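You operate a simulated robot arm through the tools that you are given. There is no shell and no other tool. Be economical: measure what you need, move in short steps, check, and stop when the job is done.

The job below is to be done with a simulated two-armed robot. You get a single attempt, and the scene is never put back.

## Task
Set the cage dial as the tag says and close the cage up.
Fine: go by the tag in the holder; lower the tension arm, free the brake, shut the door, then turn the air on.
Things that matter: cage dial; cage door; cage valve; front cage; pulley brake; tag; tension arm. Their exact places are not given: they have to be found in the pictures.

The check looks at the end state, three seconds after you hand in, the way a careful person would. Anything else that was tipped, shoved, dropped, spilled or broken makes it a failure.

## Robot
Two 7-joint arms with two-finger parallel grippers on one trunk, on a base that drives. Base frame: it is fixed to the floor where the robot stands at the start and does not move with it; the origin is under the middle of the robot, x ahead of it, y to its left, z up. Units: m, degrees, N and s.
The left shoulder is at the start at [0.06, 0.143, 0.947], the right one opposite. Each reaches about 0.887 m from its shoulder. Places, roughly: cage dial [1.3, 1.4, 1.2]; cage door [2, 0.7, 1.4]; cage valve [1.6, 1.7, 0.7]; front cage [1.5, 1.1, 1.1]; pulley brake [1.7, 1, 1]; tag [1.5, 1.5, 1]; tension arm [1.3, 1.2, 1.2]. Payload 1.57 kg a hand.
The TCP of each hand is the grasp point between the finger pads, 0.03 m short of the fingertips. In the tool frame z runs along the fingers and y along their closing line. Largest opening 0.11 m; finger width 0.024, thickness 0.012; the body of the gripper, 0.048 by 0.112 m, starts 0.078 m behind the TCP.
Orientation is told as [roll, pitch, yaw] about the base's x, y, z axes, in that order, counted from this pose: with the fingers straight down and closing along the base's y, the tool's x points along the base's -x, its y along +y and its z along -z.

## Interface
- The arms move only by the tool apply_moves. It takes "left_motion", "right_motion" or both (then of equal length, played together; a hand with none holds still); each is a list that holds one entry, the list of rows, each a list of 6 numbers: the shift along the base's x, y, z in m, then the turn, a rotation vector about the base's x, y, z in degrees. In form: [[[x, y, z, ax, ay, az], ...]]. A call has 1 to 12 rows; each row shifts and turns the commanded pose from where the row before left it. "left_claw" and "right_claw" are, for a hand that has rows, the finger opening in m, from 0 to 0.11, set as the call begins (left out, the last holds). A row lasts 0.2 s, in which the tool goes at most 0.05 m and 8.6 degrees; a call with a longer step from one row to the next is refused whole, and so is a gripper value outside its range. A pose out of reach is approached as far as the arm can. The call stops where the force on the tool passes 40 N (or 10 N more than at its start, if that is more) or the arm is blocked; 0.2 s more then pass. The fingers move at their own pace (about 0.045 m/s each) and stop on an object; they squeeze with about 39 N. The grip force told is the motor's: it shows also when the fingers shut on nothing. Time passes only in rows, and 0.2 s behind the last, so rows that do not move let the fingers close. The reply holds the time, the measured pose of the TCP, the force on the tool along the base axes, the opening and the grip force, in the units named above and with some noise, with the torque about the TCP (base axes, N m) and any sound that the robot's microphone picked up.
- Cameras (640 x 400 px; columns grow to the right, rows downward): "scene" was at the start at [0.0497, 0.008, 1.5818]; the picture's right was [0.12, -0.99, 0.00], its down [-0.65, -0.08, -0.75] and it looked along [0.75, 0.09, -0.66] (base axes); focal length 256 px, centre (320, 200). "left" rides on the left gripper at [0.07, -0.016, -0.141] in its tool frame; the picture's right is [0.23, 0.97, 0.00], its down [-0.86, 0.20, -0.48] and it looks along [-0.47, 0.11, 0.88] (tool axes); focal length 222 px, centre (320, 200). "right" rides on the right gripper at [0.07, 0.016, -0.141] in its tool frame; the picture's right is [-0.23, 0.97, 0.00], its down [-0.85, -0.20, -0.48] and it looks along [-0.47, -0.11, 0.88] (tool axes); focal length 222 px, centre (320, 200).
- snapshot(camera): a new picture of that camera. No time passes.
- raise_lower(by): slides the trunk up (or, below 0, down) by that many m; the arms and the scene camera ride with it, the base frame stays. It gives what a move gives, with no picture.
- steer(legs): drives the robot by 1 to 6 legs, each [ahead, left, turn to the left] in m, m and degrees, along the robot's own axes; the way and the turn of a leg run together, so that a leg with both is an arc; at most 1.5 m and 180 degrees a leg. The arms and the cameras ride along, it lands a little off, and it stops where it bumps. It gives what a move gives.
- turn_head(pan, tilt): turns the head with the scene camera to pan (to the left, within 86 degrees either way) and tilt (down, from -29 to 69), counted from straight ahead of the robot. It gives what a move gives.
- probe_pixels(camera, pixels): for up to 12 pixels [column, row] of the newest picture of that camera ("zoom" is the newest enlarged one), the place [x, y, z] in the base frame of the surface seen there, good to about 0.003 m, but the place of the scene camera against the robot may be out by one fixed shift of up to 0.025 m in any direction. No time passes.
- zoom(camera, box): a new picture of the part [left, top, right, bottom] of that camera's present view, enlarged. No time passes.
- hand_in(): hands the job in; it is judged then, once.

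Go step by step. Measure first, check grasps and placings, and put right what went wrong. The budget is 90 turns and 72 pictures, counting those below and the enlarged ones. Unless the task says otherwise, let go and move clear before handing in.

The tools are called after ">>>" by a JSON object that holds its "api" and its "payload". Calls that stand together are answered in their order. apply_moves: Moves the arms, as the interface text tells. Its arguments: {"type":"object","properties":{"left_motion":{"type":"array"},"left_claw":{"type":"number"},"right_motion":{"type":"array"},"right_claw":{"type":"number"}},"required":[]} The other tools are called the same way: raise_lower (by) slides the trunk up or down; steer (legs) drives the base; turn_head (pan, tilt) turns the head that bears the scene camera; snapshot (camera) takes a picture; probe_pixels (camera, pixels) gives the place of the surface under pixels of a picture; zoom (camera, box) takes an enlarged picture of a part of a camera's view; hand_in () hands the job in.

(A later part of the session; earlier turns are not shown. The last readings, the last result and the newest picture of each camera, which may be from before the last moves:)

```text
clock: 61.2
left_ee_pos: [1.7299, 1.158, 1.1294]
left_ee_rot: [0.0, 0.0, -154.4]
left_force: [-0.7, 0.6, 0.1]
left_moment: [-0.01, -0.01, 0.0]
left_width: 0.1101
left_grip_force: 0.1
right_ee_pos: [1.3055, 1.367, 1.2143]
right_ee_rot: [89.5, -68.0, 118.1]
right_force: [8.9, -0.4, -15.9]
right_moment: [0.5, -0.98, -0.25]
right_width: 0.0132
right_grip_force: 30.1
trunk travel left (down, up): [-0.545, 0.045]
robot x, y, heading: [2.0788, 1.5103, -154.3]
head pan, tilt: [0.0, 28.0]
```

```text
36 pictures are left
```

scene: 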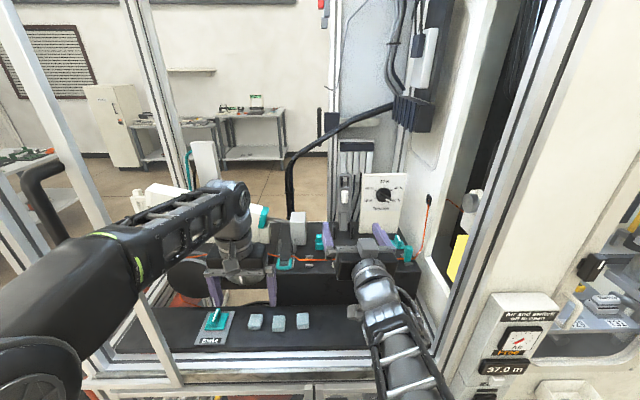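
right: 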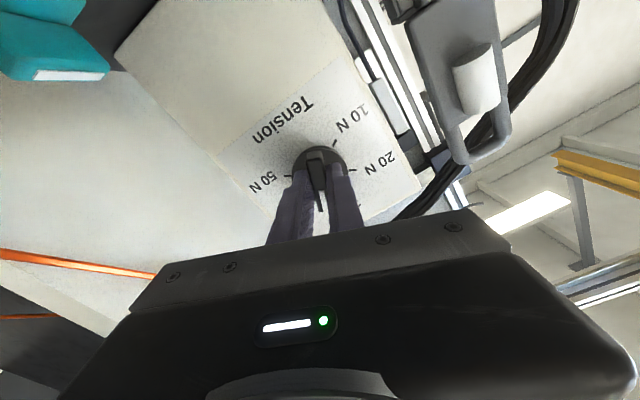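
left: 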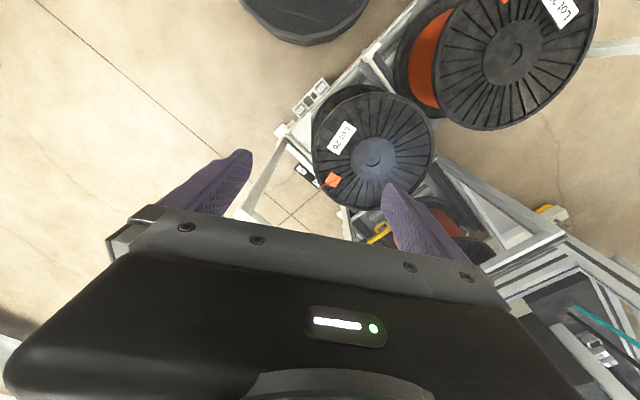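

The knob turned with the hand (pointer now near 35 N). I keep turning.

>>> {"api": "apply_moves", "payload": {"right_motion": [[[0, 0, 0, 7.54, 3.94, 0], [0, 0, 0, 7.54, 3.94, 0], [0, 0, 0, 7.54, 3.94, 0], [0, 0, 0, 7.54, 3.94, 0], [0, 0, 0, 7.54, 3.94, 0], [0, 0, 0, 7.54, 3.94, 0], [0, 0, 0, 7.54, 3.94, 0], [0, 0, 0, 7.54, 3.94, 0], [0, 0, 0, 7.54, 3.94, 0], [0, 0, 0, 7.54, 3.94, 0]]]}}

>>> {"api": "snapshot", "payload": {"camera": "right"}}

```text
clock: 63.5
left_ee_pos: [1.7288, 1.1592, 1.1299]
left_ee_rot: [-0.1, 0.1, -154.4]
left_force: [-0.8, -0.7, 1.0]
left_moment: [-0.03, 0.03, 0.07]
left_width: 0.11
left_grip_force: 0.0
right_ee_pos: [1.3057, 1.3669, 1.2153]
right_ee_rot: [-90.0, -27.0, -62.4]
right_force: [8.5, 0.3, -15.8]
right_moment: [0.04, -0.16, -0.96]
right_width: 0.0127
right_grip_force: 29.2
trunk travel left (down, up): [-0.545, 0.045]
robot x, y, heading: [2.0798, 1.5092, -154.4]
head pan, tilt: [0.0, 28.0]
```

```text
35 pictures are left
```

right: 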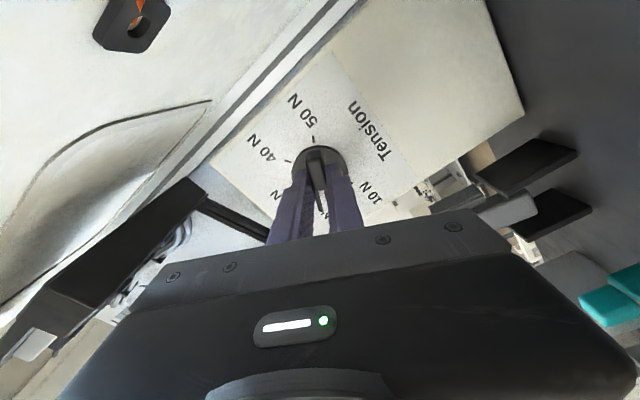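

About 187° done; roughly 56° remain to 10 N.

>>> {"api": "apply_moves", "payload": {"right_motion": [[[0, 0, 0, 7.54, 3.94, 0], [0, 0, 0, 7.54, 3.94, 0], [0, 0, 0, 7.54, 3.94, 0], [0, 0, 0, 7.54, 3.94, 0], [0, 0, 0, 7.54, 3.94, 0], [0, 0, 0, 7.54, 3.94, 0], [0, 0, 0, 4.4, 2.3, 0]]]}}

>>> {"api": "zoom", "payload": {"camera": "scene", "box": [330, 150, 430, 250]}}

>>> {"api": "zoom", "payload": {"camera": "right", "box": [220, 60, 440, 260]}}

```text
clock: 65.0
left_ee_pos: [1.729, 1.1588, 1.1305]
left_ee_rot: [-0.1, 0.0, -154.3]
left_force: [-1.0, -0.2, 0.2]
left_moment: [0.02, 0.01, -0.02]
left_width: 0.1099
left_grip_force: 0.0
right_ee_pos: [1.3053, 1.368, 1.2159]
right_ee_rot: [-89.8, 29.0, -62.3]
right_force: [5.9, 1.7, -14.4]
right_moment: [0.44, -0.85, -0.04]
right_width: 0.0126
right_grip_force: 29.8
trunk travel left (down, up): [-0.545, 0.045]
robot x, y, heading: [2.0789, 1.5145, -154.2]
head pan, tilt: [0.0, 28.0]
```

```text
4.00 times, centred on (380, 200) of scene
```

zoom: 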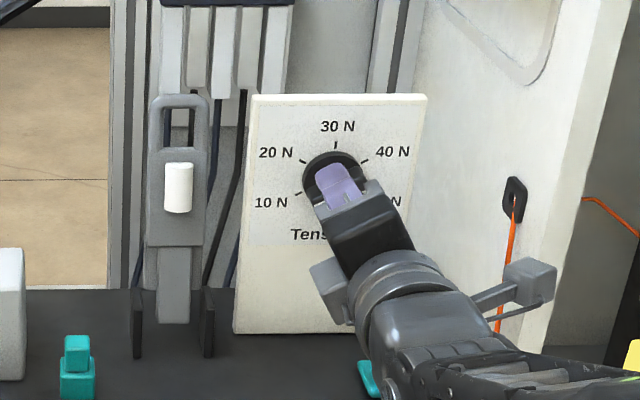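

```text
2.00 times, centred on (330, 160) of right
```

zoom: 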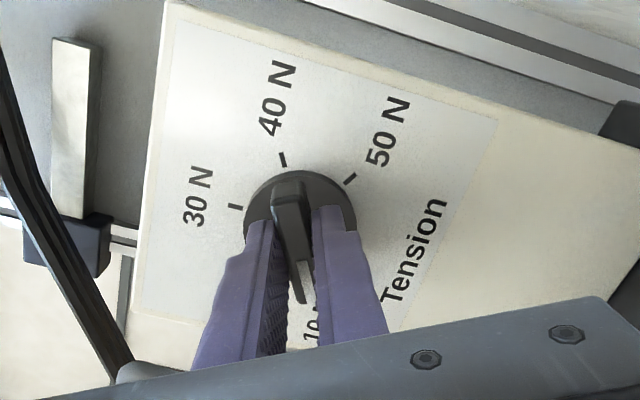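

The ridge's tail lines up with the 40 N tick, so its pointer is on 10 N. I release, back off and verify.

>>> {"api": "apply_moves", "payload": {"right_motion": [[[0, 0, 0, 0, 0, 0], [0, 0, 0, 0, 0, 0], [0, 0, 0, 0, 0, 0], [0, 0, 0, 0, 0, 0], [0.03, 0.0157, 0, 0, 0, 0], [0.03, 0.0157, 0, 0, 0, 0], [0.03, 0.0157, 0, 0, 0, 0], [0.03, 0.0157, 0, 0, 0, 0]]], "right_claw": 0.11}}

>>> {"api": "zoom", "payload": {"camera": "right", "box": [220, 60, 420, 210]}}

```text
clock: 66.8
left_ee_pos: [1.7299, 1.1581, 1.1307]
left_ee_rot: [0.0, 0.0, -154.2]
left_force: [1.0, 0.4, 0.3]
left_moment: [-0.01, 0.04, -0.02]
left_width: 0.11
left_grip_force: 0.0
right_ee_pos: [1.4161, 1.4188, 1.2174]
right_ee_rot: [-89.9, 29.0, -61.6]
right_force: [-0.5, -2.3, -0.5]
right_moment: [-0.04, 0.03, -0.22]
right_width: 0.1099
right_grip_force: 0.1
trunk travel left (down, up): [-0.545, 0.045]
robot x, y, heading: [2.076, 1.5102, -154.1]
head pan, tilt: [0.0, 28.0]
stopped in row 8 (right hand): the force on the tool passed its limit at 111 N (the readings are from after the stop); the commanded pose is now the measured one
```

```text
2.67 times, centred on (320, 135) of right
```

zoom: 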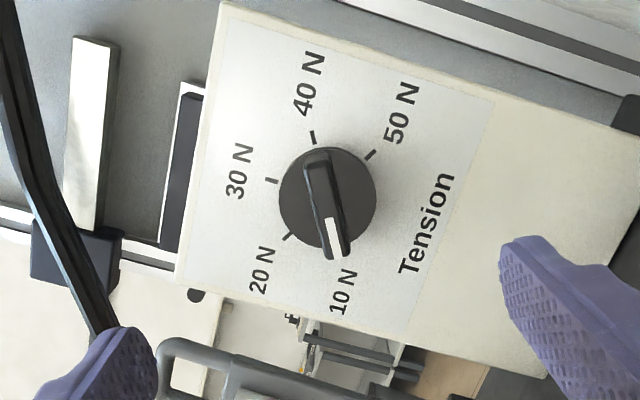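

The pointer is on 10 N. The retreat hit something with 111 N, so I look at the whole scene to find the contact.

>>> {"api": "snapshot", "payload": {"camera": "scene"}}

>>> {"api": "snapshot", "payload": {"camera": "left"}}

```text
31 pictures are left
```

scene: 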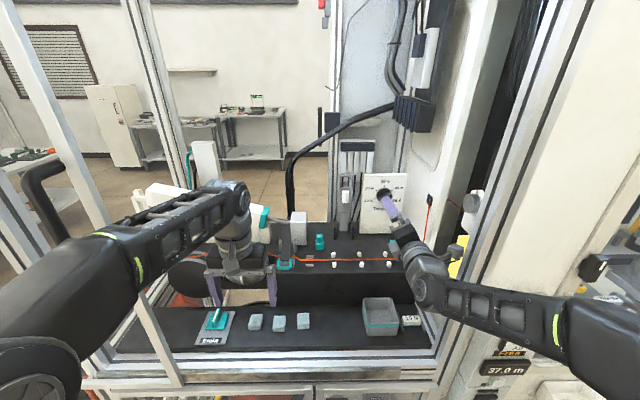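

```text
30 pictures are left
```

left: 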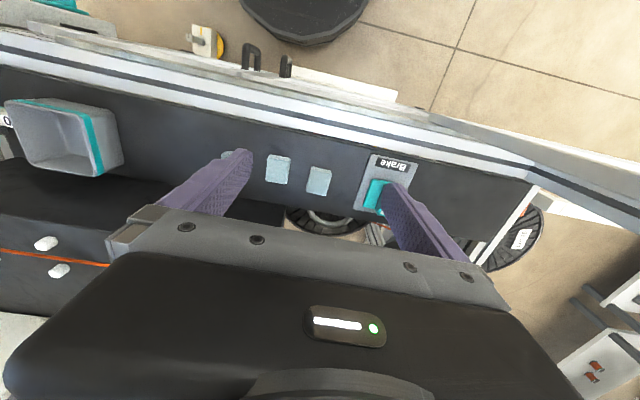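

Everything stands as before; the right forearm only leaned on the fixed door post. I now bring the right hand in front of the upright tension arm and roll it level.

>>> {"api": "apply_moves", "payload": {"right_motion": [[[0.018, -0.025, 0.008, 0, 0, 0], [0.022, -0.023, 0.008, 0, 0, 0], [0.022, -0.023, 0.008, -7.5, -3.9, 0], [0.022, -0.022, 0.009, -7.5, -3.9, 0], [0, 0, 0, -7.5, -3.9, 0], [0, 0, 0, -7.5, -3.9, 0], [0, 0, 0, -7.5, -3.9, 0], [0, 0, 0, -7.5, -3.9, 0], [0, 0, 0, -7.5, -3.9, 0], [0, 0, 0, -7.5, -3.9, 0], [0, 0, 0, -7.5, -3.9, 0], [0, 0, 0, -7.5, -3.9, 0]]]}}

>>> {"api": "apply_moves", "payload": {"right_motion": [[[0, 0, 0, -7.5, -3.9, 0], [0, 0, 0, -7.5, -3.9, 0], [0, 0, 0, -7.5, -3.9, 0], [0, 0, 0, -7.5, -3.9, 0]]]}}

>>> {"api": "snapshot", "payload": {"camera": "right"}}

```text
clock: 69.4
left_ee_pos: [1.7304, 1.1594, 1.1303]
left_ee_rot: [0.1, 0.0, -154.2]
left_force: [0.5, 0.4, 0.6]
left_moment: [0.0, 0.01, 0.02]
left_width: 0.1101
left_grip_force: 0.1
right_ee_pos: [1.5011, 1.327, 1.2504]
right_ee_rot: [-91.3, -55.7, -61.5]
right_force: [0.2, 0.1, 0.1]
right_moment: [-0.03, 0.0, 0.04]
right_width: 0.1097
right_grip_force: 0.1
trunk travel left (down, up): [-0.545, 0.045]
robot x, y, heading: [2.0774, 1.5077, -154.1]
head pan, tilt: [0.0, 28.0]
```

```text
clock: 70.4
left_ee_pos: [1.7301, 1.1579, 1.1305]
left_ee_rot: [0.0, 0.0, -154.1]
left_force: [0.5, 0.5, 0.2]
left_moment: [0.01, 0.02, 0.01]
left_width: 0.1099
left_grip_force: 0.0
right_ee_pos: [1.5009, 1.3261, 1.251]
right_ee_rot: [-140.5, -89.3, -12.3]
right_force: [0.2, 0.5, -0.3]
right_moment: [0.0, 0.0, 0.01]
right_width: 0.11
right_grip_force: 0.0
trunk travel left (down, up): [-0.545, 0.045]
robot x, y, heading: [2.0782, 1.5115, -154.0]
head pan, tilt: [0.0, 28.0]
```

```text
29 pictures are left
```

right: 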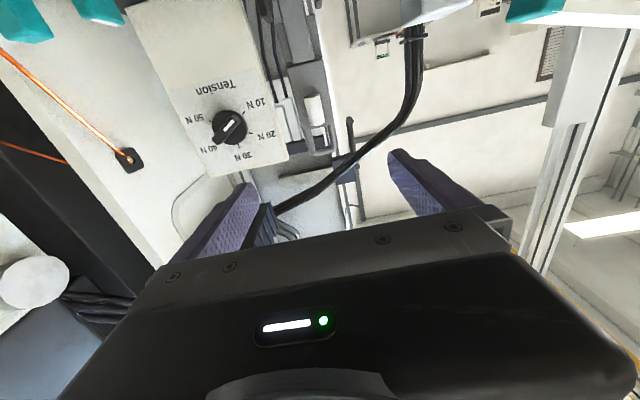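

>>> {"api": "zoom", "payload": {"camera": "right", "box": [240, 20, 400, 170]}}

>>> {"api": "probe_pixels", "payload": {"camera": "right", "pixels": [[314, 108], [304, 110], [326, 120], [322, 148], [332, 140], [310, 150], [302, 75], [306, 90], [292, 60], [318, 85]]}}

```text
2.67 times, centred on (320, 95) of right
```

zoom: 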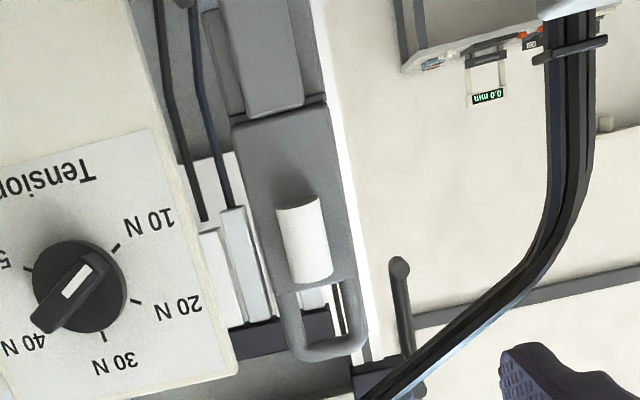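

```text
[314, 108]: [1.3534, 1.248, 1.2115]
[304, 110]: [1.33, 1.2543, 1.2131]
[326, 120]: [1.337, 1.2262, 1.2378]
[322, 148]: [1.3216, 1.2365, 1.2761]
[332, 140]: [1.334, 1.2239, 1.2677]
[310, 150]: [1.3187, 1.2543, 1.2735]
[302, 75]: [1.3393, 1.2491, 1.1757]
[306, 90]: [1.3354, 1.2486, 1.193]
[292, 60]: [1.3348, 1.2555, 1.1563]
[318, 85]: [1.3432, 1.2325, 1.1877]
```

The tension arm plate is about 0.04 wide, centred near (1.327,1.238,1.25) and leaning slightly back. I straddle it with a 0.08 m opening and close on its sides.

>>> {"api": "apply_moves", "payload": {"right_motion": [[[0, 0, 0, 0, 0, 0], [0, 0, 0, 0, 0, 0], [-0.0348, -0.0177, 0, 0, 0, 0], [-0.0348, -0.0177, 0, 0, 0, 0], [-0.0348, -0.0177, 0, 0, 0, 0], [-0.0348, -0.0177, 0, 0, 0, 0], [-0.0348, -0.0177, 0, 0, 0, 0]]], "right_claw": 0.08}}

>>> {"api": "apply_moves", "payload": {"right_motion": [[[0, 0, 0, 0, 0, 0], [0, 0, 0, 0, 0, 0], [0, 0, 0, 0, 0, 0], [0, 0, 0, 0, 0, 0]]], "right_claw": 0}}

>>> {"api": "snapshot", "payload": {"camera": "right"}}

```text
clock: 72.0
left_ee_pos: [1.7297, 1.1576, 1.1298]
left_ee_rot: [-0.1, 0.0, -154.2]
left_force: [0.2, -1.0, -0.4]
left_moment: [0.0, -0.02, 0.0]
left_width: 0.1098
left_grip_force: 0.1
right_ee_pos: [1.3258, 1.2386, 1.2506]
right_ee_rot: [-129.3, -89.1, -23.6]
right_force: [-0.5, -0.1, 0.7]
right_moment: [0.03, -0.04, -0.03]
right_width: 0.0801
right_grip_force: 0.1
trunk travel left (down, up): [-0.545, 0.045]
robot x, y, heading: [2.0791, 1.5108, -154.0]
head pan, tilt: [0.0, 28.0]
```

```text
clock: 73.0
left_ee_pos: [1.7307, 1.158, 1.1301]
left_ee_rot: [0.1, 0.0, -154.1]
left_force: [0.8, 0.1, 1.0]
left_moment: [-0.03, -0.03, 0.0]
left_width: 0.1099
left_grip_force: 0.1
right_ee_pos: [1.3271, 1.2381, 1.25]
right_ee_rot: [-130.7, -89.3, -22.2]
right_force: [0.4, -1.5, -1.8]
right_moment: [-0.37, -0.11, -0.05]
right_width: 0.0477
right_grip_force: 32.6
trunk travel left (down, up): [-0.545, 0.045]
robot x, y, heading: [2.0774, 1.5123, -154.1]
head pan, tilt: [0.0, 28.0]
```

```text
27 pictures are left
```

right: 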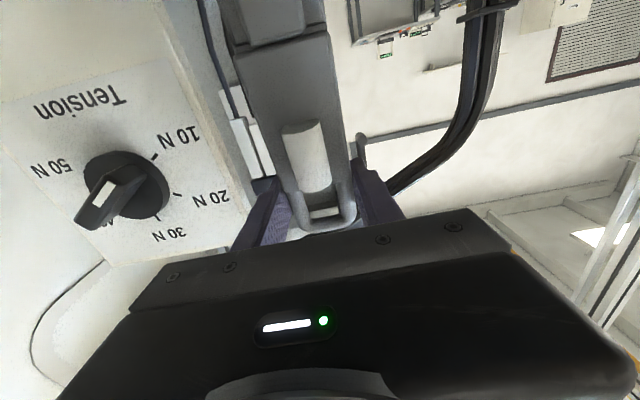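

The arm is held (0.048 m). The dial looks odd from this angle at (110,195), so I zoom to recheck it before pulling.

>>> {"api": "zoom", "payload": {"camera": "right", "box": [30, 90, 240, 260]}}

```text
2.35 times, centred on (135, 175) of right
```

zoom: 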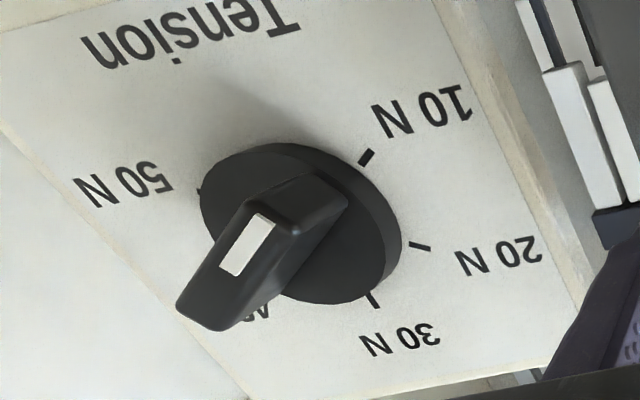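

The white index is on the 10 N half, consistent with the straight-on view. I swing the tension arm forward and down along its arc, first to about 41°.

>>> {"api": "apply_moves", "payload": {"right_motion": [[[0.0284, 0.0148, 0.0004, 0, 0, 0], [0.0293, 0.0153, -0.0064, 0, 0, 0], [0.0275, 0.0144, -0.0132, 0, 0, 0], [0.0245, 0.0128, -0.0193, 0, 0, 0]]]}}

>>> {"api": "zoom", "payload": {"camera": "scene", "box": [300, 150, 420, 280]}}

```text
clock: 74.0
left_ee_pos: [1.73, 1.157, 1.1299]
left_ee_rot: [-0.1, 0.1, -154.1]
left_force: [0.0, -0.4, 0.2]
left_moment: [-0.01, -0.02, 0.01]
left_width: 0.1099
left_grip_force: 0.1
right_ee_pos: [1.4382, 1.2939, 1.2115]
right_ee_rot: [-126.0, -89.0, -26.6]
right_force: [-1.4, -13.8, 1.8]
right_moment: [-0.76, 0.93, -0.09]
right_width: 0.0477
right_grip_force: 45.2
trunk travel left (down, up): [-0.545, 0.045]
robot x, y, heading: [2.0774, 1.5121, -154.1]
head pan, tilt: [0.0, 28.0]
```

```text
3.08 times, centred on (360, 215) of scene
```

zoom: 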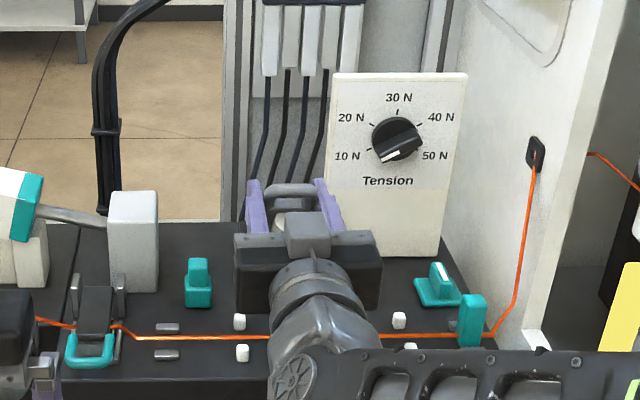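

The arm is coming forward in the grip and the dial plainly reads 10 N. I continue down the arc.

>>> {"api": "apply_moves", "payload": {"right_motion": [[[0.0203, 0.0106, -0.0246, 0, 0, 0], [0.0153, 0.008, -0.0289, 0, 0, 0], [0.0098, 0.0051, -0.0318, 0, 0, 0], [0.0036, 0.0019, -0.0334, 0, 0, 0]]]}}

>>> {"api": "snapshot", "payload": {"camera": "right"}}

>>> {"api": "zoom", "payload": {"camera": "scene", "box": [300, 150, 420, 280]}}

```text
clock: 75.0
left_ee_pos: [1.7317, 1.1556, 1.1295]
left_ee_rot: [-0.2, -0.1, -154.2]
left_force: [-0.3, -0.4, -0.4]
left_moment: [0.04, 0.03, 0.01]
left_width: 0.1098
left_grip_force: 0.1
right_ee_pos: [1.4874, 1.3191, 1.0932]
right_ee_rot: [-129.3, -89.0, -23.4]
right_force: [6.7, -21.5, 7.9]
right_moment: [-0.2, 1.45, -2.15]
right_width: 0.0481
right_grip_force: 45.5
trunk travel left (down, up): [-0.545, 0.045]
robot x, y, heading: [2.0793, 1.5104, -154.4]
head pan, tilt: [0.0, 28.0]
```

```text
24 pictures are left
```

right: 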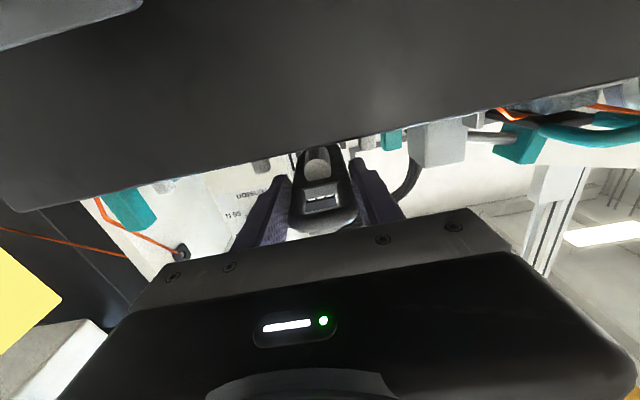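

```text
3.08 times, centred on (360, 215) of scene
```

zoom: 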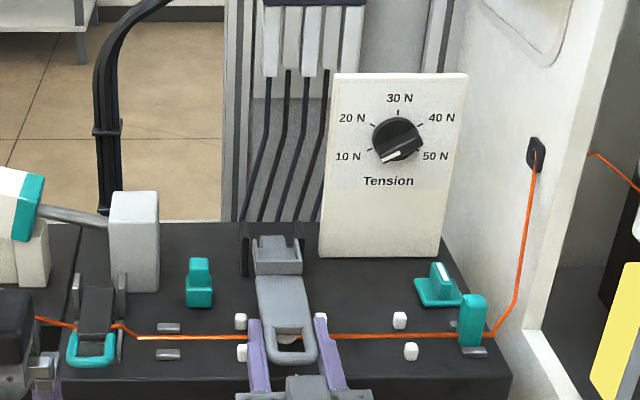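

The arm now lies forward with its roller on the wire. I nudge it down a little to be sure it is on its stop.

>>> {"api": "apply_moves", "payload": {"right_motion": [[[0, 0, -0.008, 0, 0, 0], [0, 0, -0.008, 0, 0, 0], [0, 0, -0.008, 0, 0, 0]]]}}

```text
clock: 75.7
left_ee_pos: [1.732, 1.16, 1.1306]
left_ee_rot: [0.0, -0.1, -154.2]
left_force: [-0.4, 0.1, 0.3]
left_moment: [-0.03, -0.04, 0.0]
left_width: 0.11
left_grip_force: 0.0
right_ee_pos: [1.4868, 1.3198, 1.0875]
right_ee_rot: [-175.0, -88.3, 22.4]
right_force: [10.3, -2.1, 9.3]
right_moment: [0.02, -0.86, -1.67]
right_width: 0.0484
right_grip_force: 45.2
trunk travel left (down, up): [-0.545, 0.045]
robot x, y, heading: [2.0789, 1.5166, -154.2]
head pan, tilt: [0.0, 28.0]
stopped in row 3 (right hand): the force on the tool passed its limit at 43 N (the readings are from after the stop); the commanded pose is now the measured one
```

It is on its stop. I let go and back out, then up.

>>> {"api": "apply_moves", "payload": {"right_motion": [[[0, 0, 0, 0, 0, 0], [0, 0, 0, 0, 0, 0], [0, 0, 0, 0, 0, 0], [0.035, 0.018, 0, 0, 0, 0], [0.035, 0.018, 0, 0, 0, 0], [0.025, 0.013, 0.03, 0, 0, 0], [0.0, 0.0, 0.04, 0, 0, 0], [0, 0, 0.04, 0, 0, 0]]], "right_claw": 0.09}}

>>> {"api": "zoom", "payload": {"camera": "scene", "box": [170, 150, 450, 370]}}

>>> {"api": "zoom", "payload": {"camera": "left", "box": [300, 120, 480, 260]}}

>>> {"api": "probe_pixels", "payload": {"camera": "left", "pixels": [[378, 192], [381, 200], [375, 185], [372, 195], [365, 200], [398, 165], [370, 180]]}}

```text
clock: 76.6
left_ee_pos: [1.7316, 1.1587, 1.1298]
left_ee_rot: [0.0, -0.2, -154.1]
left_force: [0.9, 0.1, 0.3]
left_moment: [-0.03, 0.06, -0.01]
left_width: 0.1102
left_grip_force: 0.1
right_ee_pos: [1.503, 1.3291, 1.0923]
right_ee_rot: [179.8, -87.4, 27.4]
right_force: [0.2, 0.8, 0.2]
right_moment: [0.03, 0.0, 0.02]
right_width: 0.0917
right_grip_force: 0.2
trunk travel left (down, up): [-0.545, 0.045]
robot x, y, heading: [2.0815, 1.5084, -154.2]
head pan, tilt: [0.0, 28.0]
stopped in row 4 (right hand): the force on the tool passed its limit at 162 N (the readings are from after the stop); the commanded pose is now the measured one
```

```text
1.82 times, centred on (310, 260) of scene
```

zoom: 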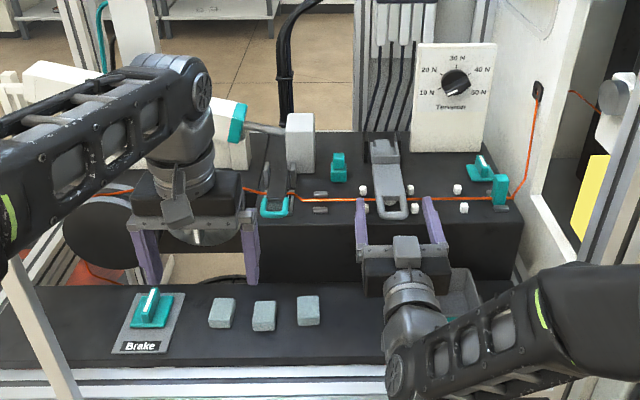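

```text
2.86 times, centred on (390, 190) of left
```

zoom: 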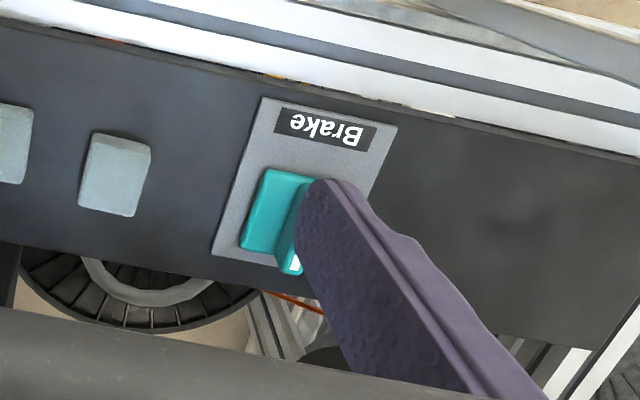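

```text
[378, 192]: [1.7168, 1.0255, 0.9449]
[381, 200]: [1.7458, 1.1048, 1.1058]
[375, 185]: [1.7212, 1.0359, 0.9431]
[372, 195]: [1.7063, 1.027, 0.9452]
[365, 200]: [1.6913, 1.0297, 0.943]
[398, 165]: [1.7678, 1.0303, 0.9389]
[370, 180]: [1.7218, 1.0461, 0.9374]
```

The right hand's outward retreat bumped again (forearm low near the frame or bin). I move straight up first, in small steps.

>>> {"api": "apply_moves", "payload": {"right_motion": [[[0.003, -0.006, 0.02, 0, 0, 0], [0.003, -0.006, 0.02, 0, 0, 0], [0.003, -0.006, 0.03, 0, 0, 0], [0.003, -0.006, 0.04, 0, 0, 0], [0.003, -0.006, 0.04, 0, 0, 0]]]}}

>>> {"api": "snapshot", "payload": {"camera": "scene"}}

```text
clock: 77.8
left_ee_pos: [1.73, 1.1567, 1.1303]
left_ee_rot: [0.1, -0.2, -154.0]
left_force: [-0.4, 0.2, -0.2]
left_moment: [0.04, 0.01, 0.04]
left_width: 0.1099
left_grip_force: 0.0
right_ee_pos: [1.519, 1.2983, 1.2411]
right_ee_rot: [180.0, -87.7, 27.1]
right_force: [0.4, -0.2, 0.0]
right_moment: [0.0, -0.05, 0.0]
right_width: 0.0902
right_grip_force: 0.1
trunk travel left (down, up): [-0.545, 0.045]
robot x, y, heading: [2.078, 1.5127, -154.0]
head pan, tilt: [0.0, 28.0]
```

```text
20 pictures are left
```

scene: 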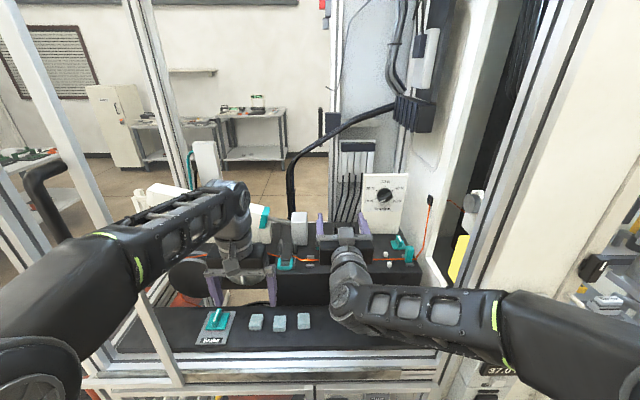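

The cage contents look undisturbed. Next is the brake at (216,320): I zoom tightly to see how its handle works.

>>> {"api": "zoom", "payload": {"camera": "scene", "box": [192, 295, 242, 350]}}

>>> {"api": "probe_pixels", "payload": {"camera": "zoom", "pixels": [[320, 90], [325, 180], [300, 230], [340, 60], [260, 200], [390, 180], [250, 240], [200, 370], [345, 150], [290, 190]]}}

```text
7.27 times, centred on (217, 322) of scene
```

zoom: 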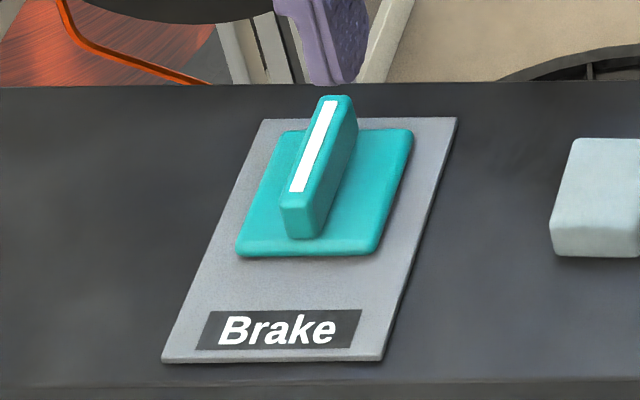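

```text
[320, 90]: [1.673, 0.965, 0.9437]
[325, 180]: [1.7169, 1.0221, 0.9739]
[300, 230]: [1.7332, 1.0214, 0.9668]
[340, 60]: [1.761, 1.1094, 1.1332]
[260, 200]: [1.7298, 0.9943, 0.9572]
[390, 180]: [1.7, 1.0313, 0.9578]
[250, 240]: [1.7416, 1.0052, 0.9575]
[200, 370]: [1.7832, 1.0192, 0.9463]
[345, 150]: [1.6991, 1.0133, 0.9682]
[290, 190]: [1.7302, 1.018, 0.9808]
```

The brake is a bar handle on a base, lying along the depth direction, and the left forearm would hit the door bar reaching it. I'll use the right hand: first draw the left hand out of the way.

>>> {"api": "apply_moves", "payload": {"left_motion": [[[0.0382, 0.0132, 0, 0, 0, 0], [0.0382, 0.0132, 0, 0, 0, 0], [0.0382, 0.0132, 0, 0, 0, 0], [0.0382, 0.0132, 0, 0, 0, 0], [0.0382, 0.0132, 0, 0, 0, 0]]]}}

>>> {"api": "apply_moves", "payload": {"right_motion": [[[0.0175, -0.0257, 0, 3.79, -7.26, 0], [0.0175, -0.0257, 0, 3.79, -7.26, 0], [0.0175, -0.0257, 0, 3.79, -7.26, 0], [0.0175, -0.0257, 0, 3.79, -7.26, 0], [0.0175, -0.0257, 0, 3.79, -7.26, 0], [0.0175, -0.0257, 0, 3.79, -7.26, 0], [0.0175, -0.0257, 0, 3.79, -7.26, 0], [0.0175, -0.0257, 0, 3.79, -7.26, 0], [0.0175, -0.0257, 0, 3.79, -7.26, 0], [0.0175, -0.0257, 0, 3.79, -7.26, 0], [0.0175, -0.0257, 0, 3.79, -7.26, 0]]]}}

>>> {"api": "snapshot", "payload": {"camera": "right"}}

```text
clock: 79.0
left_ee_pos: [1.9137, 1.2256, 1.119]
left_ee_rot: [-0.2, 0.0, -154.1]
left_force: [0.5, -0.5, 0.2]
left_moment: [0.11, 0.0, -0.04]
left_width: 0.1101
left_grip_force: 0.1
left hand out of reach, approached as far as the arm can: row 2, 5
right_ee_pos: [1.5176, 1.2944, 1.2399]
right_ee_rot: [-175.5, -87.8, 22.7]
right_force: [0.5, -0.4, 0.7]
right_moment: [-0.02, 0.02, -0.1]
right_width: 0.0898
right_grip_force: 0.0
trunk travel left (down, up): [-0.545, 0.045]
robot x, y, heading: [2.078, 1.5136, -153.8]
head pan, tilt: [0.0, 28.0]
```

```text
clock: 81.4
left_ee_pos: [1.9126, 1.2273, 1.121]
left_ee_rot: [0.0, -0.2, -154.1]
left_force: [-0.1, 0.2, 0.0]
left_moment: [0.02, -0.01, -0.01]
left_width: 0.11
left_grip_force: 0.0
right_ee_pos: [1.7452, 1.1486, 1.0812]
right_ee_rot: [0.4, -3.1, -152.4]
right_force: [-0.6, -0.7, 0.3]
right_moment: [-0.01, 0.0, -0.01]
right_width: 0.0897
right_grip_force: 0.1
right hand out of reach, approached as far as the arm can: row 8, 9, 10, 11
trunk travel left (down, up): [-0.545, 0.045]
robot x, y, heading: [2.0745, 1.5154, -154.0]
head pan, tilt: [0.0, 28.0]
```

```text
18 pictures are left
```

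right: 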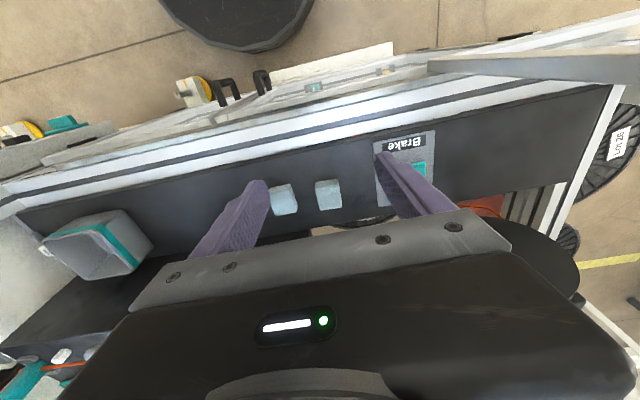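

The right hand points down near the brake but can't stretch farther left. I move it inward by 0.08, then strafe the base left about 0.105 m.

>>> {"api": "apply_moves", "payload": {"right_motion": [[[-0.036, -0.019, 0.005, 0, 2.7, 0], [-0.036, -0.019, 0.005, 0, 0, 0]]], "right_claw": 0.06}}

>>> {"api": "steer", "payload": {"legs": [[0, 0.105, 0]]}}

>>> {"api": "snapshot", "payload": {"camera": "right"}}

>>> {"api": "snapshot", "payload": {"camera": "scene"}}

```text
clock: 82.0
left_ee_pos: [1.9137, 1.2272, 1.1209]
left_ee_rot: [0.0, -0.1, -154.1]
left_force: [-0.2, 0.1, 0.6]
left_moment: [-0.02, -0.03, -0.03]
left_width: 0.1102
left_grip_force: 0.1
right_ee_pos: [1.6891, 1.1447, 1.0615]
right_ee_rot: [-1.4, -5.1, -152.2]
right_force: [0.5, -0.7, -0.1]
right_moment: [0.01, -0.01, -0.01]
right_width: 0.0598
right_grip_force: 0.1
right hand out of reach, approached as far as the arm can: row 1, 2
trunk travel left (down, up): [-0.545, 0.045]
robot x, y, heading: [2.0785, 1.5109, -154.2]
head pan, tilt: [0.0, 28.0]
```

```text
clock: 83.2
left_ee_pos: [1.9604, 1.133, 1.1202]
left_ee_rot: [-0.2, -0.1, -154.2]
left_force: [-0.3, -1.4, 0.3]
left_moment: [0.05, 0.01, 0.01]
left_width: 0.1102
left_grip_force: 0.1
right_ee_pos: [1.7357, 1.0492, 1.0622]
right_ee_rot: [-1.4, -5.0, -152.4]
right_force: [1.1, -1.2, -0.9]
right_moment: [0.07, 0.04, 0.01]
right_width: 0.0601
right_grip_force: 0.1
trunk travel left (down, up): [-0.545, 0.045]
robot x, y, heading: [2.1232, 1.4148, -154.1]
head pan, tilt: [0.0, 28.0]
```

```text
17 pictures are left
```

right: 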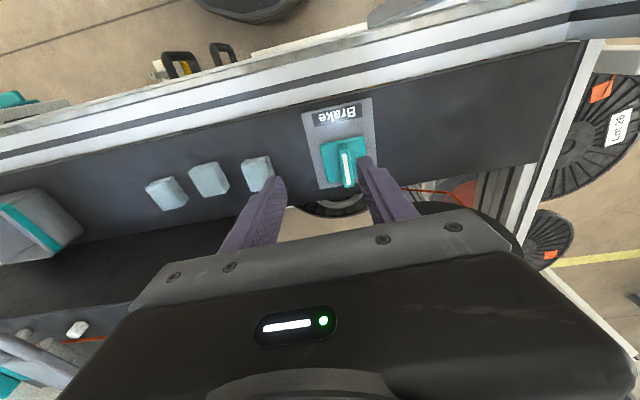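

```text
16 pictures are left
```

scene: 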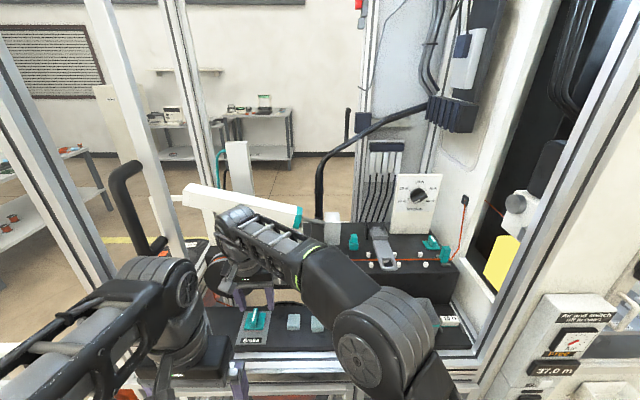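

>>> {"api": "zoom", "payload": {"camera": "right", "box": [290, 80, 420, 220]}}

>>> {"api": "probe_pixels", "payload": {"camera": "right", "pixels": [[345, 156], [348, 168], [345, 178], [342, 182], [350, 184], [330, 165], [345, 142], [358, 150], [340, 115]]}}

```text
2.86 times, centred on (355, 150) of right
```

zoom: 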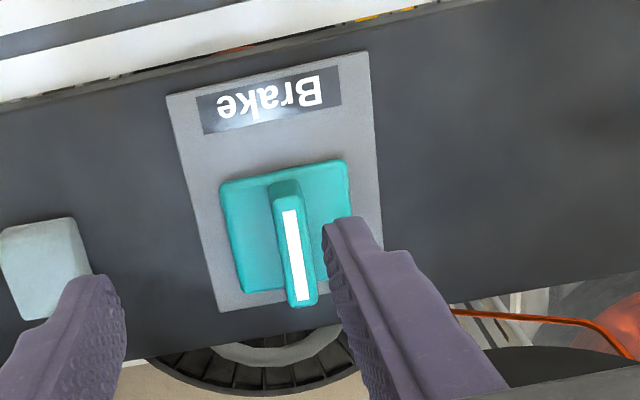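

```text
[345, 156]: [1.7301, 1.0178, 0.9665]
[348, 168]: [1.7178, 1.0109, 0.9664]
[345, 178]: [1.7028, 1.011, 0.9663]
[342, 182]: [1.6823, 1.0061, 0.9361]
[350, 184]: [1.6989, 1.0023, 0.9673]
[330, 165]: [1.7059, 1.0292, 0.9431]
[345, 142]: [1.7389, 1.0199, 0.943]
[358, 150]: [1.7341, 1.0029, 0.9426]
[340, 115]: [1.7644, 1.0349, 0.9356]
```

The brake bar is centred near (1.7155,1.0115), top z 0.9665, base top 0.943. I lower the fingers astride it.

>>> {"api": "apply_moves", "payload": {"right_motion": [[[-0.0067, -0.0126, -0.026, 0.36, -1.7, 0], [-0.0067, -0.0126, -0.026, 0.36, -1.7, 0], [-0.0067, -0.0125, -0.026, 0.36, -1.7, 0]]]}}

>>> {"api": "zoom", "payload": {"camera": "right", "box": [240, 60, 420, 240]}}

```text
clock: 84.0
left_ee_pos: [1.9584, 1.1328, 1.1207]
left_ee_rot: [0.0, -0.1, -154.1]
left_force: [-0.2, -0.4, 0.1]
left_moment: [0.01, -0.04, 0.0]
left_width: 0.11
left_grip_force: 0.1
right_ee_pos: [1.7166, 1.0196, 0.9788]
right_ee_rot: [0.1, -0.2, -152.5]
right_force: [0.2, 0.0, 0.0]
right_moment: [0.01, 0.01, -0.03]
right_width: 0.0596
right_grip_force: 0.1
right hand out of reach, approached as far as the arm can: row 3
trunk travel left (down, up): [-0.545, 0.045]
robot x, y, heading: [2.1241, 1.414, -154.1]
head pan, tilt: [0.0, 28.0]
```

```text
2.22 times, centred on (330, 150) of right
```

zoom: 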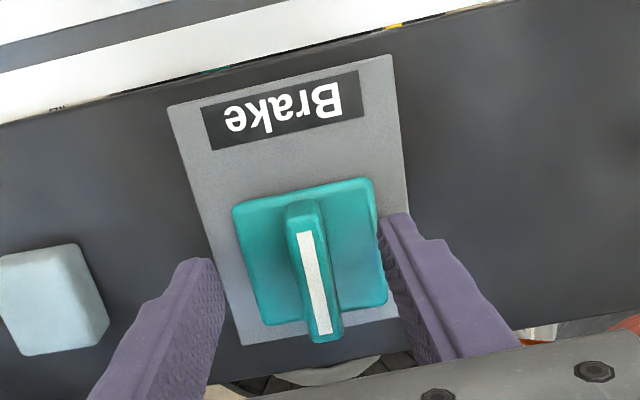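

Fingers straddle the bar, 7 mm off-centre. I close and read the forces.

>>> {"api": "apply_moves", "payload": {"right_motion": [[[0, 0, 0, 0, 0, 0], [0, 0, 0, 0, 0, 0], [0, 0, 0, 0, 0, 0], [0, 0, 0, 0, 0, 0]]], "right_claw": 0}}

>>> {"api": "apply_moves", "payload": {"right_motion": [[[0, 0, 0, 0, 0, 7], [0, 0, 0, 0, 0, 7]]]}}

```text
clock: 85.0
left_ee_pos: [1.9607, 1.1306, 1.1199]
left_ee_rot: [-0.1, -0.1, -154.0]
left_force: [-0.6, 1.0, -0.2]
left_moment: [0.02, 0.02, 0.02]
left_width: 0.1102
left_grip_force: 0.1
right_ee_pos: [1.72, 1.0172, 0.9807]
right_ee_rot: [0.5, -0.3, -152.2]
right_force: [6.1, -21.9, -1.6]
right_moment: [-0.25, 0.24, -0.53]
right_width: 0.0129
right_grip_force: 24.4
trunk travel left (down, up): [-0.545, 0.045]
robot x, y, heading: [2.1213, 1.416, -154.0]
head pan, tilt: [0.0, 28.0]
```

```text
clock: 85.6
left_ee_pos: [1.9606, 1.13, 1.1199]
left_ee_rot: [-0.2, 0.0, -154.1]
left_force: [0.6, 0.1, -0.3]
left_moment: [0.02, -0.01, -0.03]
left_width: 0.1101
left_grip_force: 0.1
right_ee_pos: [1.7188, 1.0151, 0.9815]
right_ee_rot: [0.3, -0.6, -138.3]
right_force: [2.9, -33.2, 5.1]
right_moment: [0.15, -0.49, -1.22]
right_width: 0.0189
right_grip_force: 33.3
trunk travel left (down, up): [-0.545, 0.045]
robot x, y, heading: [2.1244, 1.4173, -154.1]
head pan, tilt: [0.0, 28.0]
```

Turning counter-clockwise is resisted (torque −1.2, fingers spreading). I try the other way.

>>> {"api": "apply_moves", "payload": {"right_motion": [[[0, 0, 0, 0, 0, -7], [0, 0, 0, 0, 0, -7], [0, 0, 0, 0, 0, -7], [0, 0, 0, 0, 0, -7]]]}}

>>> {"api": "zoom", "payload": {"camera": "right", "box": [240, 60, 420, 240]}}

```text
clock: 86.6
left_ee_pos: [1.9612, 1.1303, 1.1208]
left_ee_rot: [-0.1, -0.2, -154.0]
left_force: [0.2, 0.9, 0.0]
left_moment: [0.02, -0.04, 0.03]
left_width: 0.1099
left_grip_force: 0.1
right_ee_pos: [1.7218, 1.015, 0.9804]
right_ee_rot: [0.4, -0.4, -166.3]
right_force: [10.4, -34.1, 10.4]
right_moment: [-0.53, 0.56, 0.21]
right_width: 0.0126
right_grip_force: 30.5
trunk travel left (down, up): [-0.545, 0.045]
robot x, y, heading: [2.1258, 1.4188, -153.8]
head pan, tilt: [0.0, 28.0]
```

```text
2.22 times, centred on (330, 150) of right
```

zoom: 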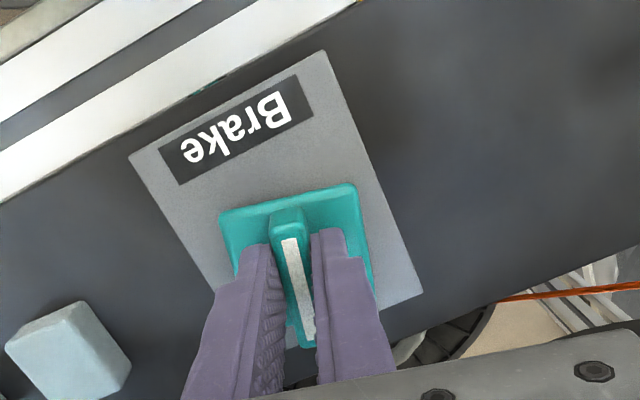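

It turns clockwise, base and bar together. I keep turning, toward a quarter turn.

>>> {"api": "apply_moves", "payload": {"right_motion": [[[0.002, -0.005, 0, 0, 0, -8], [0, 0, 0, 0, 0, -8], [0, 0, 0, 0, 0, -8], [0, 0, 0, 0, 0, -8], [0, 0, 0, 0, 0, -8]]]}}

>>> {"api": "apply_moves", "payload": {"right_motion": [[[0, 0, 0, 0, 0, -8], [0, 0, 0, 0, 0, -8], [0, 0, 0, 0, 0, -8], [0, 0, 0, 0, 0, -8], [0, 0, 0, 0, 0, -5]]]}}

>>> {"api": "zoom", "payload": {"camera": "right", "box": [240, 60, 420, 240]}}

```text
clock: 87.8
left_ee_pos: [1.9599, 1.13, 1.1207]
left_ee_rot: [-0.2, -0.1, -154.1]
left_force: [0.8, -0.3, 0.1]
left_moment: [0.04, -0.01, 0.01]
left_width: 0.1103
left_grip_force: 0.0
right_ee_pos: [1.7208, 1.0121, 0.9793]
right_ee_rot: [0.9, 0.0, 153.5]
right_force: [-4.2, -36.2, 19.9]
right_moment: [-0.2, 0.36, 0.15]
right_width: 0.013
right_grip_force: 30.2
trunk travel left (down, up): [-0.545, 0.045]
robot x, y, heading: [2.1263, 1.4178, -154.4]
head pan, tilt: [0.0, 28.0]
```

```text
clock: 89.0
left_ee_pos: [1.959, 1.1305, 1.1209]
left_ee_rot: [-0.1, 0.0, -154.1]
left_force: [0.6, -0.5, 0.1]
left_moment: [-0.04, -0.01, 0.01]
left_width: 0.1099
left_grip_force: 0.1
right_ee_pos: [1.7174, 1.012, 0.9785]
right_ee_rot: [0.9, 0.6, 116.4]
right_force: [-19.8, -37.5, 12.2]
right_moment: [-0.32, 0.12, 0.36]
right_width: 0.0132
right_grip_force: 30.4
trunk travel left (down, up): [-0.545, 0.045]
robot x, y, heading: [2.1187, 1.4174, -154.4]
head pan, tilt: [0.0, 28.0]
```

```text
2.22 times, centred on (330, 150) of right
```

zoom: 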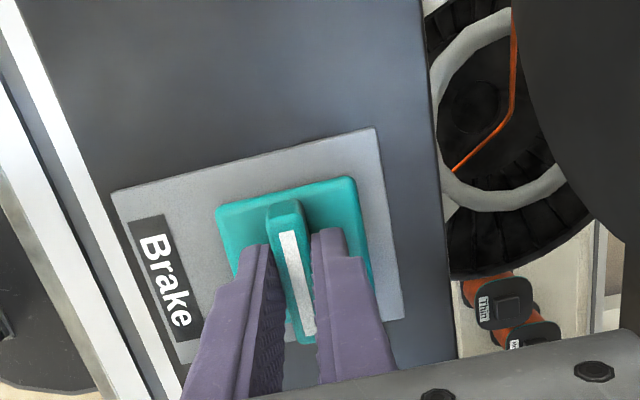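

About 89° turned with the torque still low. I nudge a bit further to find the stop.

>>> {"api": "apply_moves", "payload": {"right_motion": [[[0, 0, 0, 0, 0, -5], [0, 0, 0, 0, 0, -5]]]}}

```text
clock: 89.6
left_ee_pos: [1.9582, 1.1302, 1.1198]
left_ee_rot: [0.0, 0.0, -154.0]
left_force: [0.0, 0.3, 0.1]
left_moment: [-0.04, 0.0, 0.0]
left_width: 0.1098
left_grip_force: 0.1
right_ee_pos: [1.7166, 1.0122, 0.9777]
right_ee_rot: [0.7, 0.7, 106.3]
right_force: [-25.8, -32.2, 11.3]
right_moment: [-0.02, 0.23, 1.08]
right_width: 0.0168
right_grip_force: 32.0
trunk travel left (down, up): [-0.545, 0.045]
robot x, y, heading: [2.1226, 1.4168, -154.1]
head pan, tilt: [0.0, 28.0]
```

The stop is at 90° (torque 1.1, fingers spreading). I ease back, release, and lift clear.

>>> {"api": "apply_moves", "payload": {"right_motion": [[[0, 0, 0, 0, 0, 8], [0, 0, 0, 0, 0, 0]]]}}

>>> {"api": "apply_moves", "payload": {"right_motion": [[[0, 0, 0, 0, 0, 0], [0, 0, 0, 0, 0, 0], [0, 0, 0, 0, 0, 0], [0, 0, 0.03, 0, 0, 0], [0, 0, 0.04, 0, 0, 0], [0, 0, 0.04, 0, 0, 0], [0, 0, 0, 0, 0, 0]]], "right_claw": 0.06}}

>>> {"api": "zoom", "payload": {"camera": "scene", "box": [180, 180, 480, 370]}}

```text
clock: 90.2
left_ee_pos: [1.9564, 1.132, 1.1207]
left_ee_rot: [-0.1, 0.0, -154.1]
left_force: [0.3, -0.1, 0.5]
left_moment: [-0.03, -0.01, -0.03]
left_width: 0.1101
left_grip_force: 0.1
right_ee_pos: [1.7171, 1.0141, 0.9788]
right_ee_rot: [0.7, 0.6, 114.5]
right_force: [-31.8, -25.5, 6.6]
right_moment: [-0.58, 0.05, 0.78]
right_width: 0.0138
right_grip_force: 29.9
trunk travel left (down, up): [-0.545, 0.045]
robot x, y, heading: [2.1259, 1.4174, -153.9]
head pan, tilt: [0.0, 28.0]
```

```text
clock: 91.8
left_ee_pos: [1.9599, 1.1315, 1.1215]
left_ee_rot: [0.0, -0.1, -154.1]
left_force: [0.6, 0.5, -0.1]
left_moment: [0.03, 0.02, -0.02]
left_width: 0.1099
left_grip_force: 0.1
right_ee_pos: [1.7436, 1.0617, 1.0479]
right_ee_rot: [0.5, 0.3, 114.8]
right_force: [0.0, -0.2, 0.4]
right_moment: [0.0, 0.02, 0.03]
right_width: 0.0601
right_grip_force: 0.0
right hand out of reach, approached as far as the arm can: row 4, 5, 6
trunk travel left (down, up): [-0.545, 0.045]
robot x, y, heading: [2.12, 1.4166, -154.0]
head pan, tilt: [0.0, 28.0]
```

```text
2.11 times, centred on (330, 275) of scene
```

zoom: 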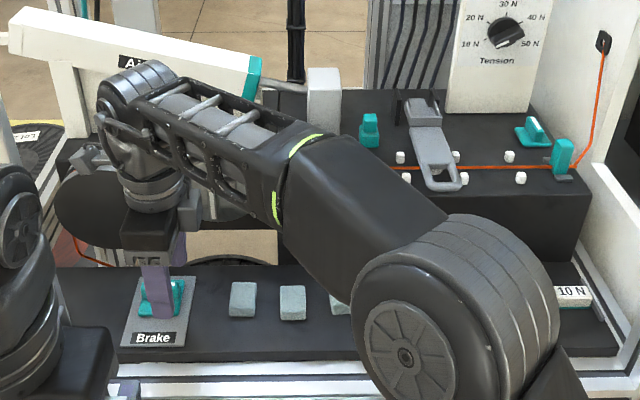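

The brake bar now lies crosswise. I bring the right hand right and up, then back the base out of the cage.

>>> {"api": "apply_moves", "payload": {"right_motion": [[[-0.012, 0.022, 0.02, 0, 0, 0], [-0.015, 0.03, 0.03, 0, 0, 0], [-0.018, 0.036, 0.02, 0, 0, 0], [-0.018, 0.036, 0.01, 0, 0, 0]]]}}

>>> {"api": "steer", "payload": {"legs": [[-0.4, 0, 0]]}}

>>> {"api": "turn_head", "payload": {"pan": 20, "tilt": 25}}

>>> {"api": "snapshot", "payload": {"camera": "scene"}}

```text
clock: 92.8
left_ee_pos: [1.9587, 1.1341, 1.1215]
left_ee_rot: [0.0, 0.0, -154.1]
left_force: [-0.6, 0.2, 0.2]
left_moment: [0.01, -0.02, -0.02]
left_width: 0.1103
left_grip_force: 0.0
right_ee_pos: [1.6871, 1.1981, 1.1065]
right_ee_rot: [0.4, 0.2, 114.7]
right_force: [0.2, 0.6, 0.6]
right_moment: [-0.01, 0.0, 0.0]
right_width: 0.0599
right_grip_force: 0.0
right hand out of reach, approached as far as the arm can: row 1, 2, 3
trunk travel left (down, up): [-0.545, 0.045]
robot x, y, heading: [2.1232, 1.4173, -154.4]
head pan, tilt: [0.0, 28.0]
```

```text
clock: 95.3
left_ee_pos: [2.3185, 1.3078, 1.1202]
left_ee_rot: [0.1, -0.1, -154.1]
left_force: [0.7, -1.0, -0.4]
left_moment: [-0.02, 0.06, 0.03]
left_width: 0.1097
left_grip_force: 0.2
right_ee_pos: [2.0465, 1.3717, 1.1073]
right_ee_rot: [0.4, 0.2, 114.8]
right_force: [0.3, -0.6, 0.7]
right_moment: [-0.02, 0.0, 0.0]
right_width: 0.0603
right_grip_force: 0.0
trunk travel left (down, up): [-0.545, 0.045]
robot x, y, heading: [2.4816, 1.5889, -153.8]
head pan, tilt: [0.0, 28.0]
```

```text
clock: 96.1
left_ee_pos: [2.3177, 1.3085, 1.1214]
left_ee_rot: [0.0, -0.1, -154.0]
left_force: [0.4, 1.0, -0.2]
left_moment: [0.0, -0.02, -0.01]
left_width: 0.11
left_grip_force: 0.1
right_ee_pos: [2.0459, 1.3715, 1.1071]
right_ee_rot: [0.3, 0.2, 114.7]
right_force: [0.4, 0.3, -0.1]
right_moment: [0.0, 0.0, -0.01]
right_width: 0.0599
right_grip_force: 0.1
trunk travel left (down, up): [-0.545, 0.045]
robot x, y, heading: [2.4814, 1.592, -154.2]
head pan, tilt: [20.0, 25.0]
```

```text
10 pictures are left
```

scene: 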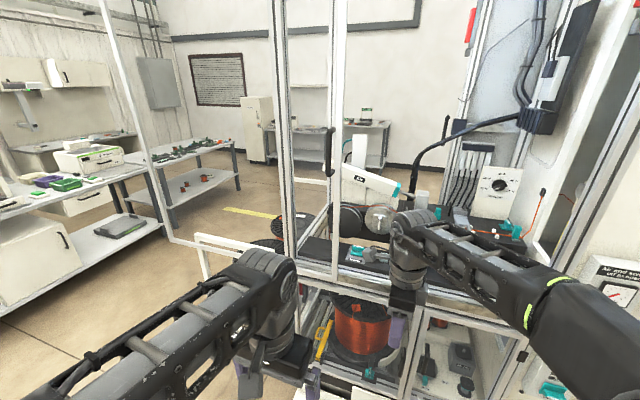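

The door's free edge with its handle is at (330,150); its far edge is at column 105-165. I probe it for the push.

>>> {"api": "probe_pixels", "payload": {"camera": "scene", "pixels": [[328, 132], [328, 155], [328, 172], [337, 60], [337, 110], [337, 200], [337, 255], [125, 60], [160, 200], [283, 100], [550, 290], [365, 250]]}}

>>> {"api": "zoom", "payload": {"camera": "scene", "box": [290, 90, 390, 200]}}

```text
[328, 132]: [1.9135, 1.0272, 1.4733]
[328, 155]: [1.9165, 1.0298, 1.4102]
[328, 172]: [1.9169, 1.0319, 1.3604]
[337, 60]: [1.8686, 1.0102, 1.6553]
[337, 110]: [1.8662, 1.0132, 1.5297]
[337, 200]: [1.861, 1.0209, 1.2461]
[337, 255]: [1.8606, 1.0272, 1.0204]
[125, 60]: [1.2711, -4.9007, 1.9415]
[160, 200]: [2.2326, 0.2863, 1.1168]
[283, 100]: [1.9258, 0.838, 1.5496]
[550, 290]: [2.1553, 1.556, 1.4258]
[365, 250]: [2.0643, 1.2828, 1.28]
```

```text
3.64 times, centred on (340, 145) of scene
```

zoom: 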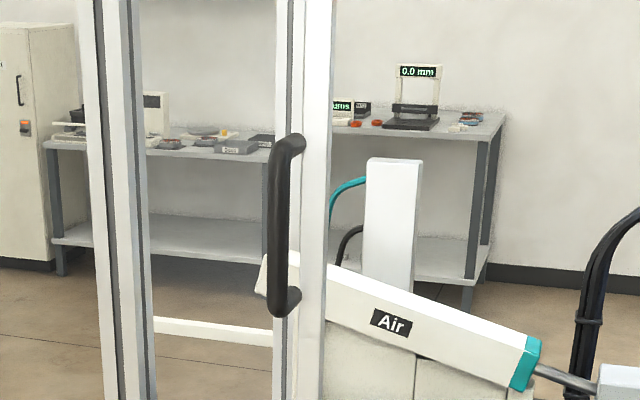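

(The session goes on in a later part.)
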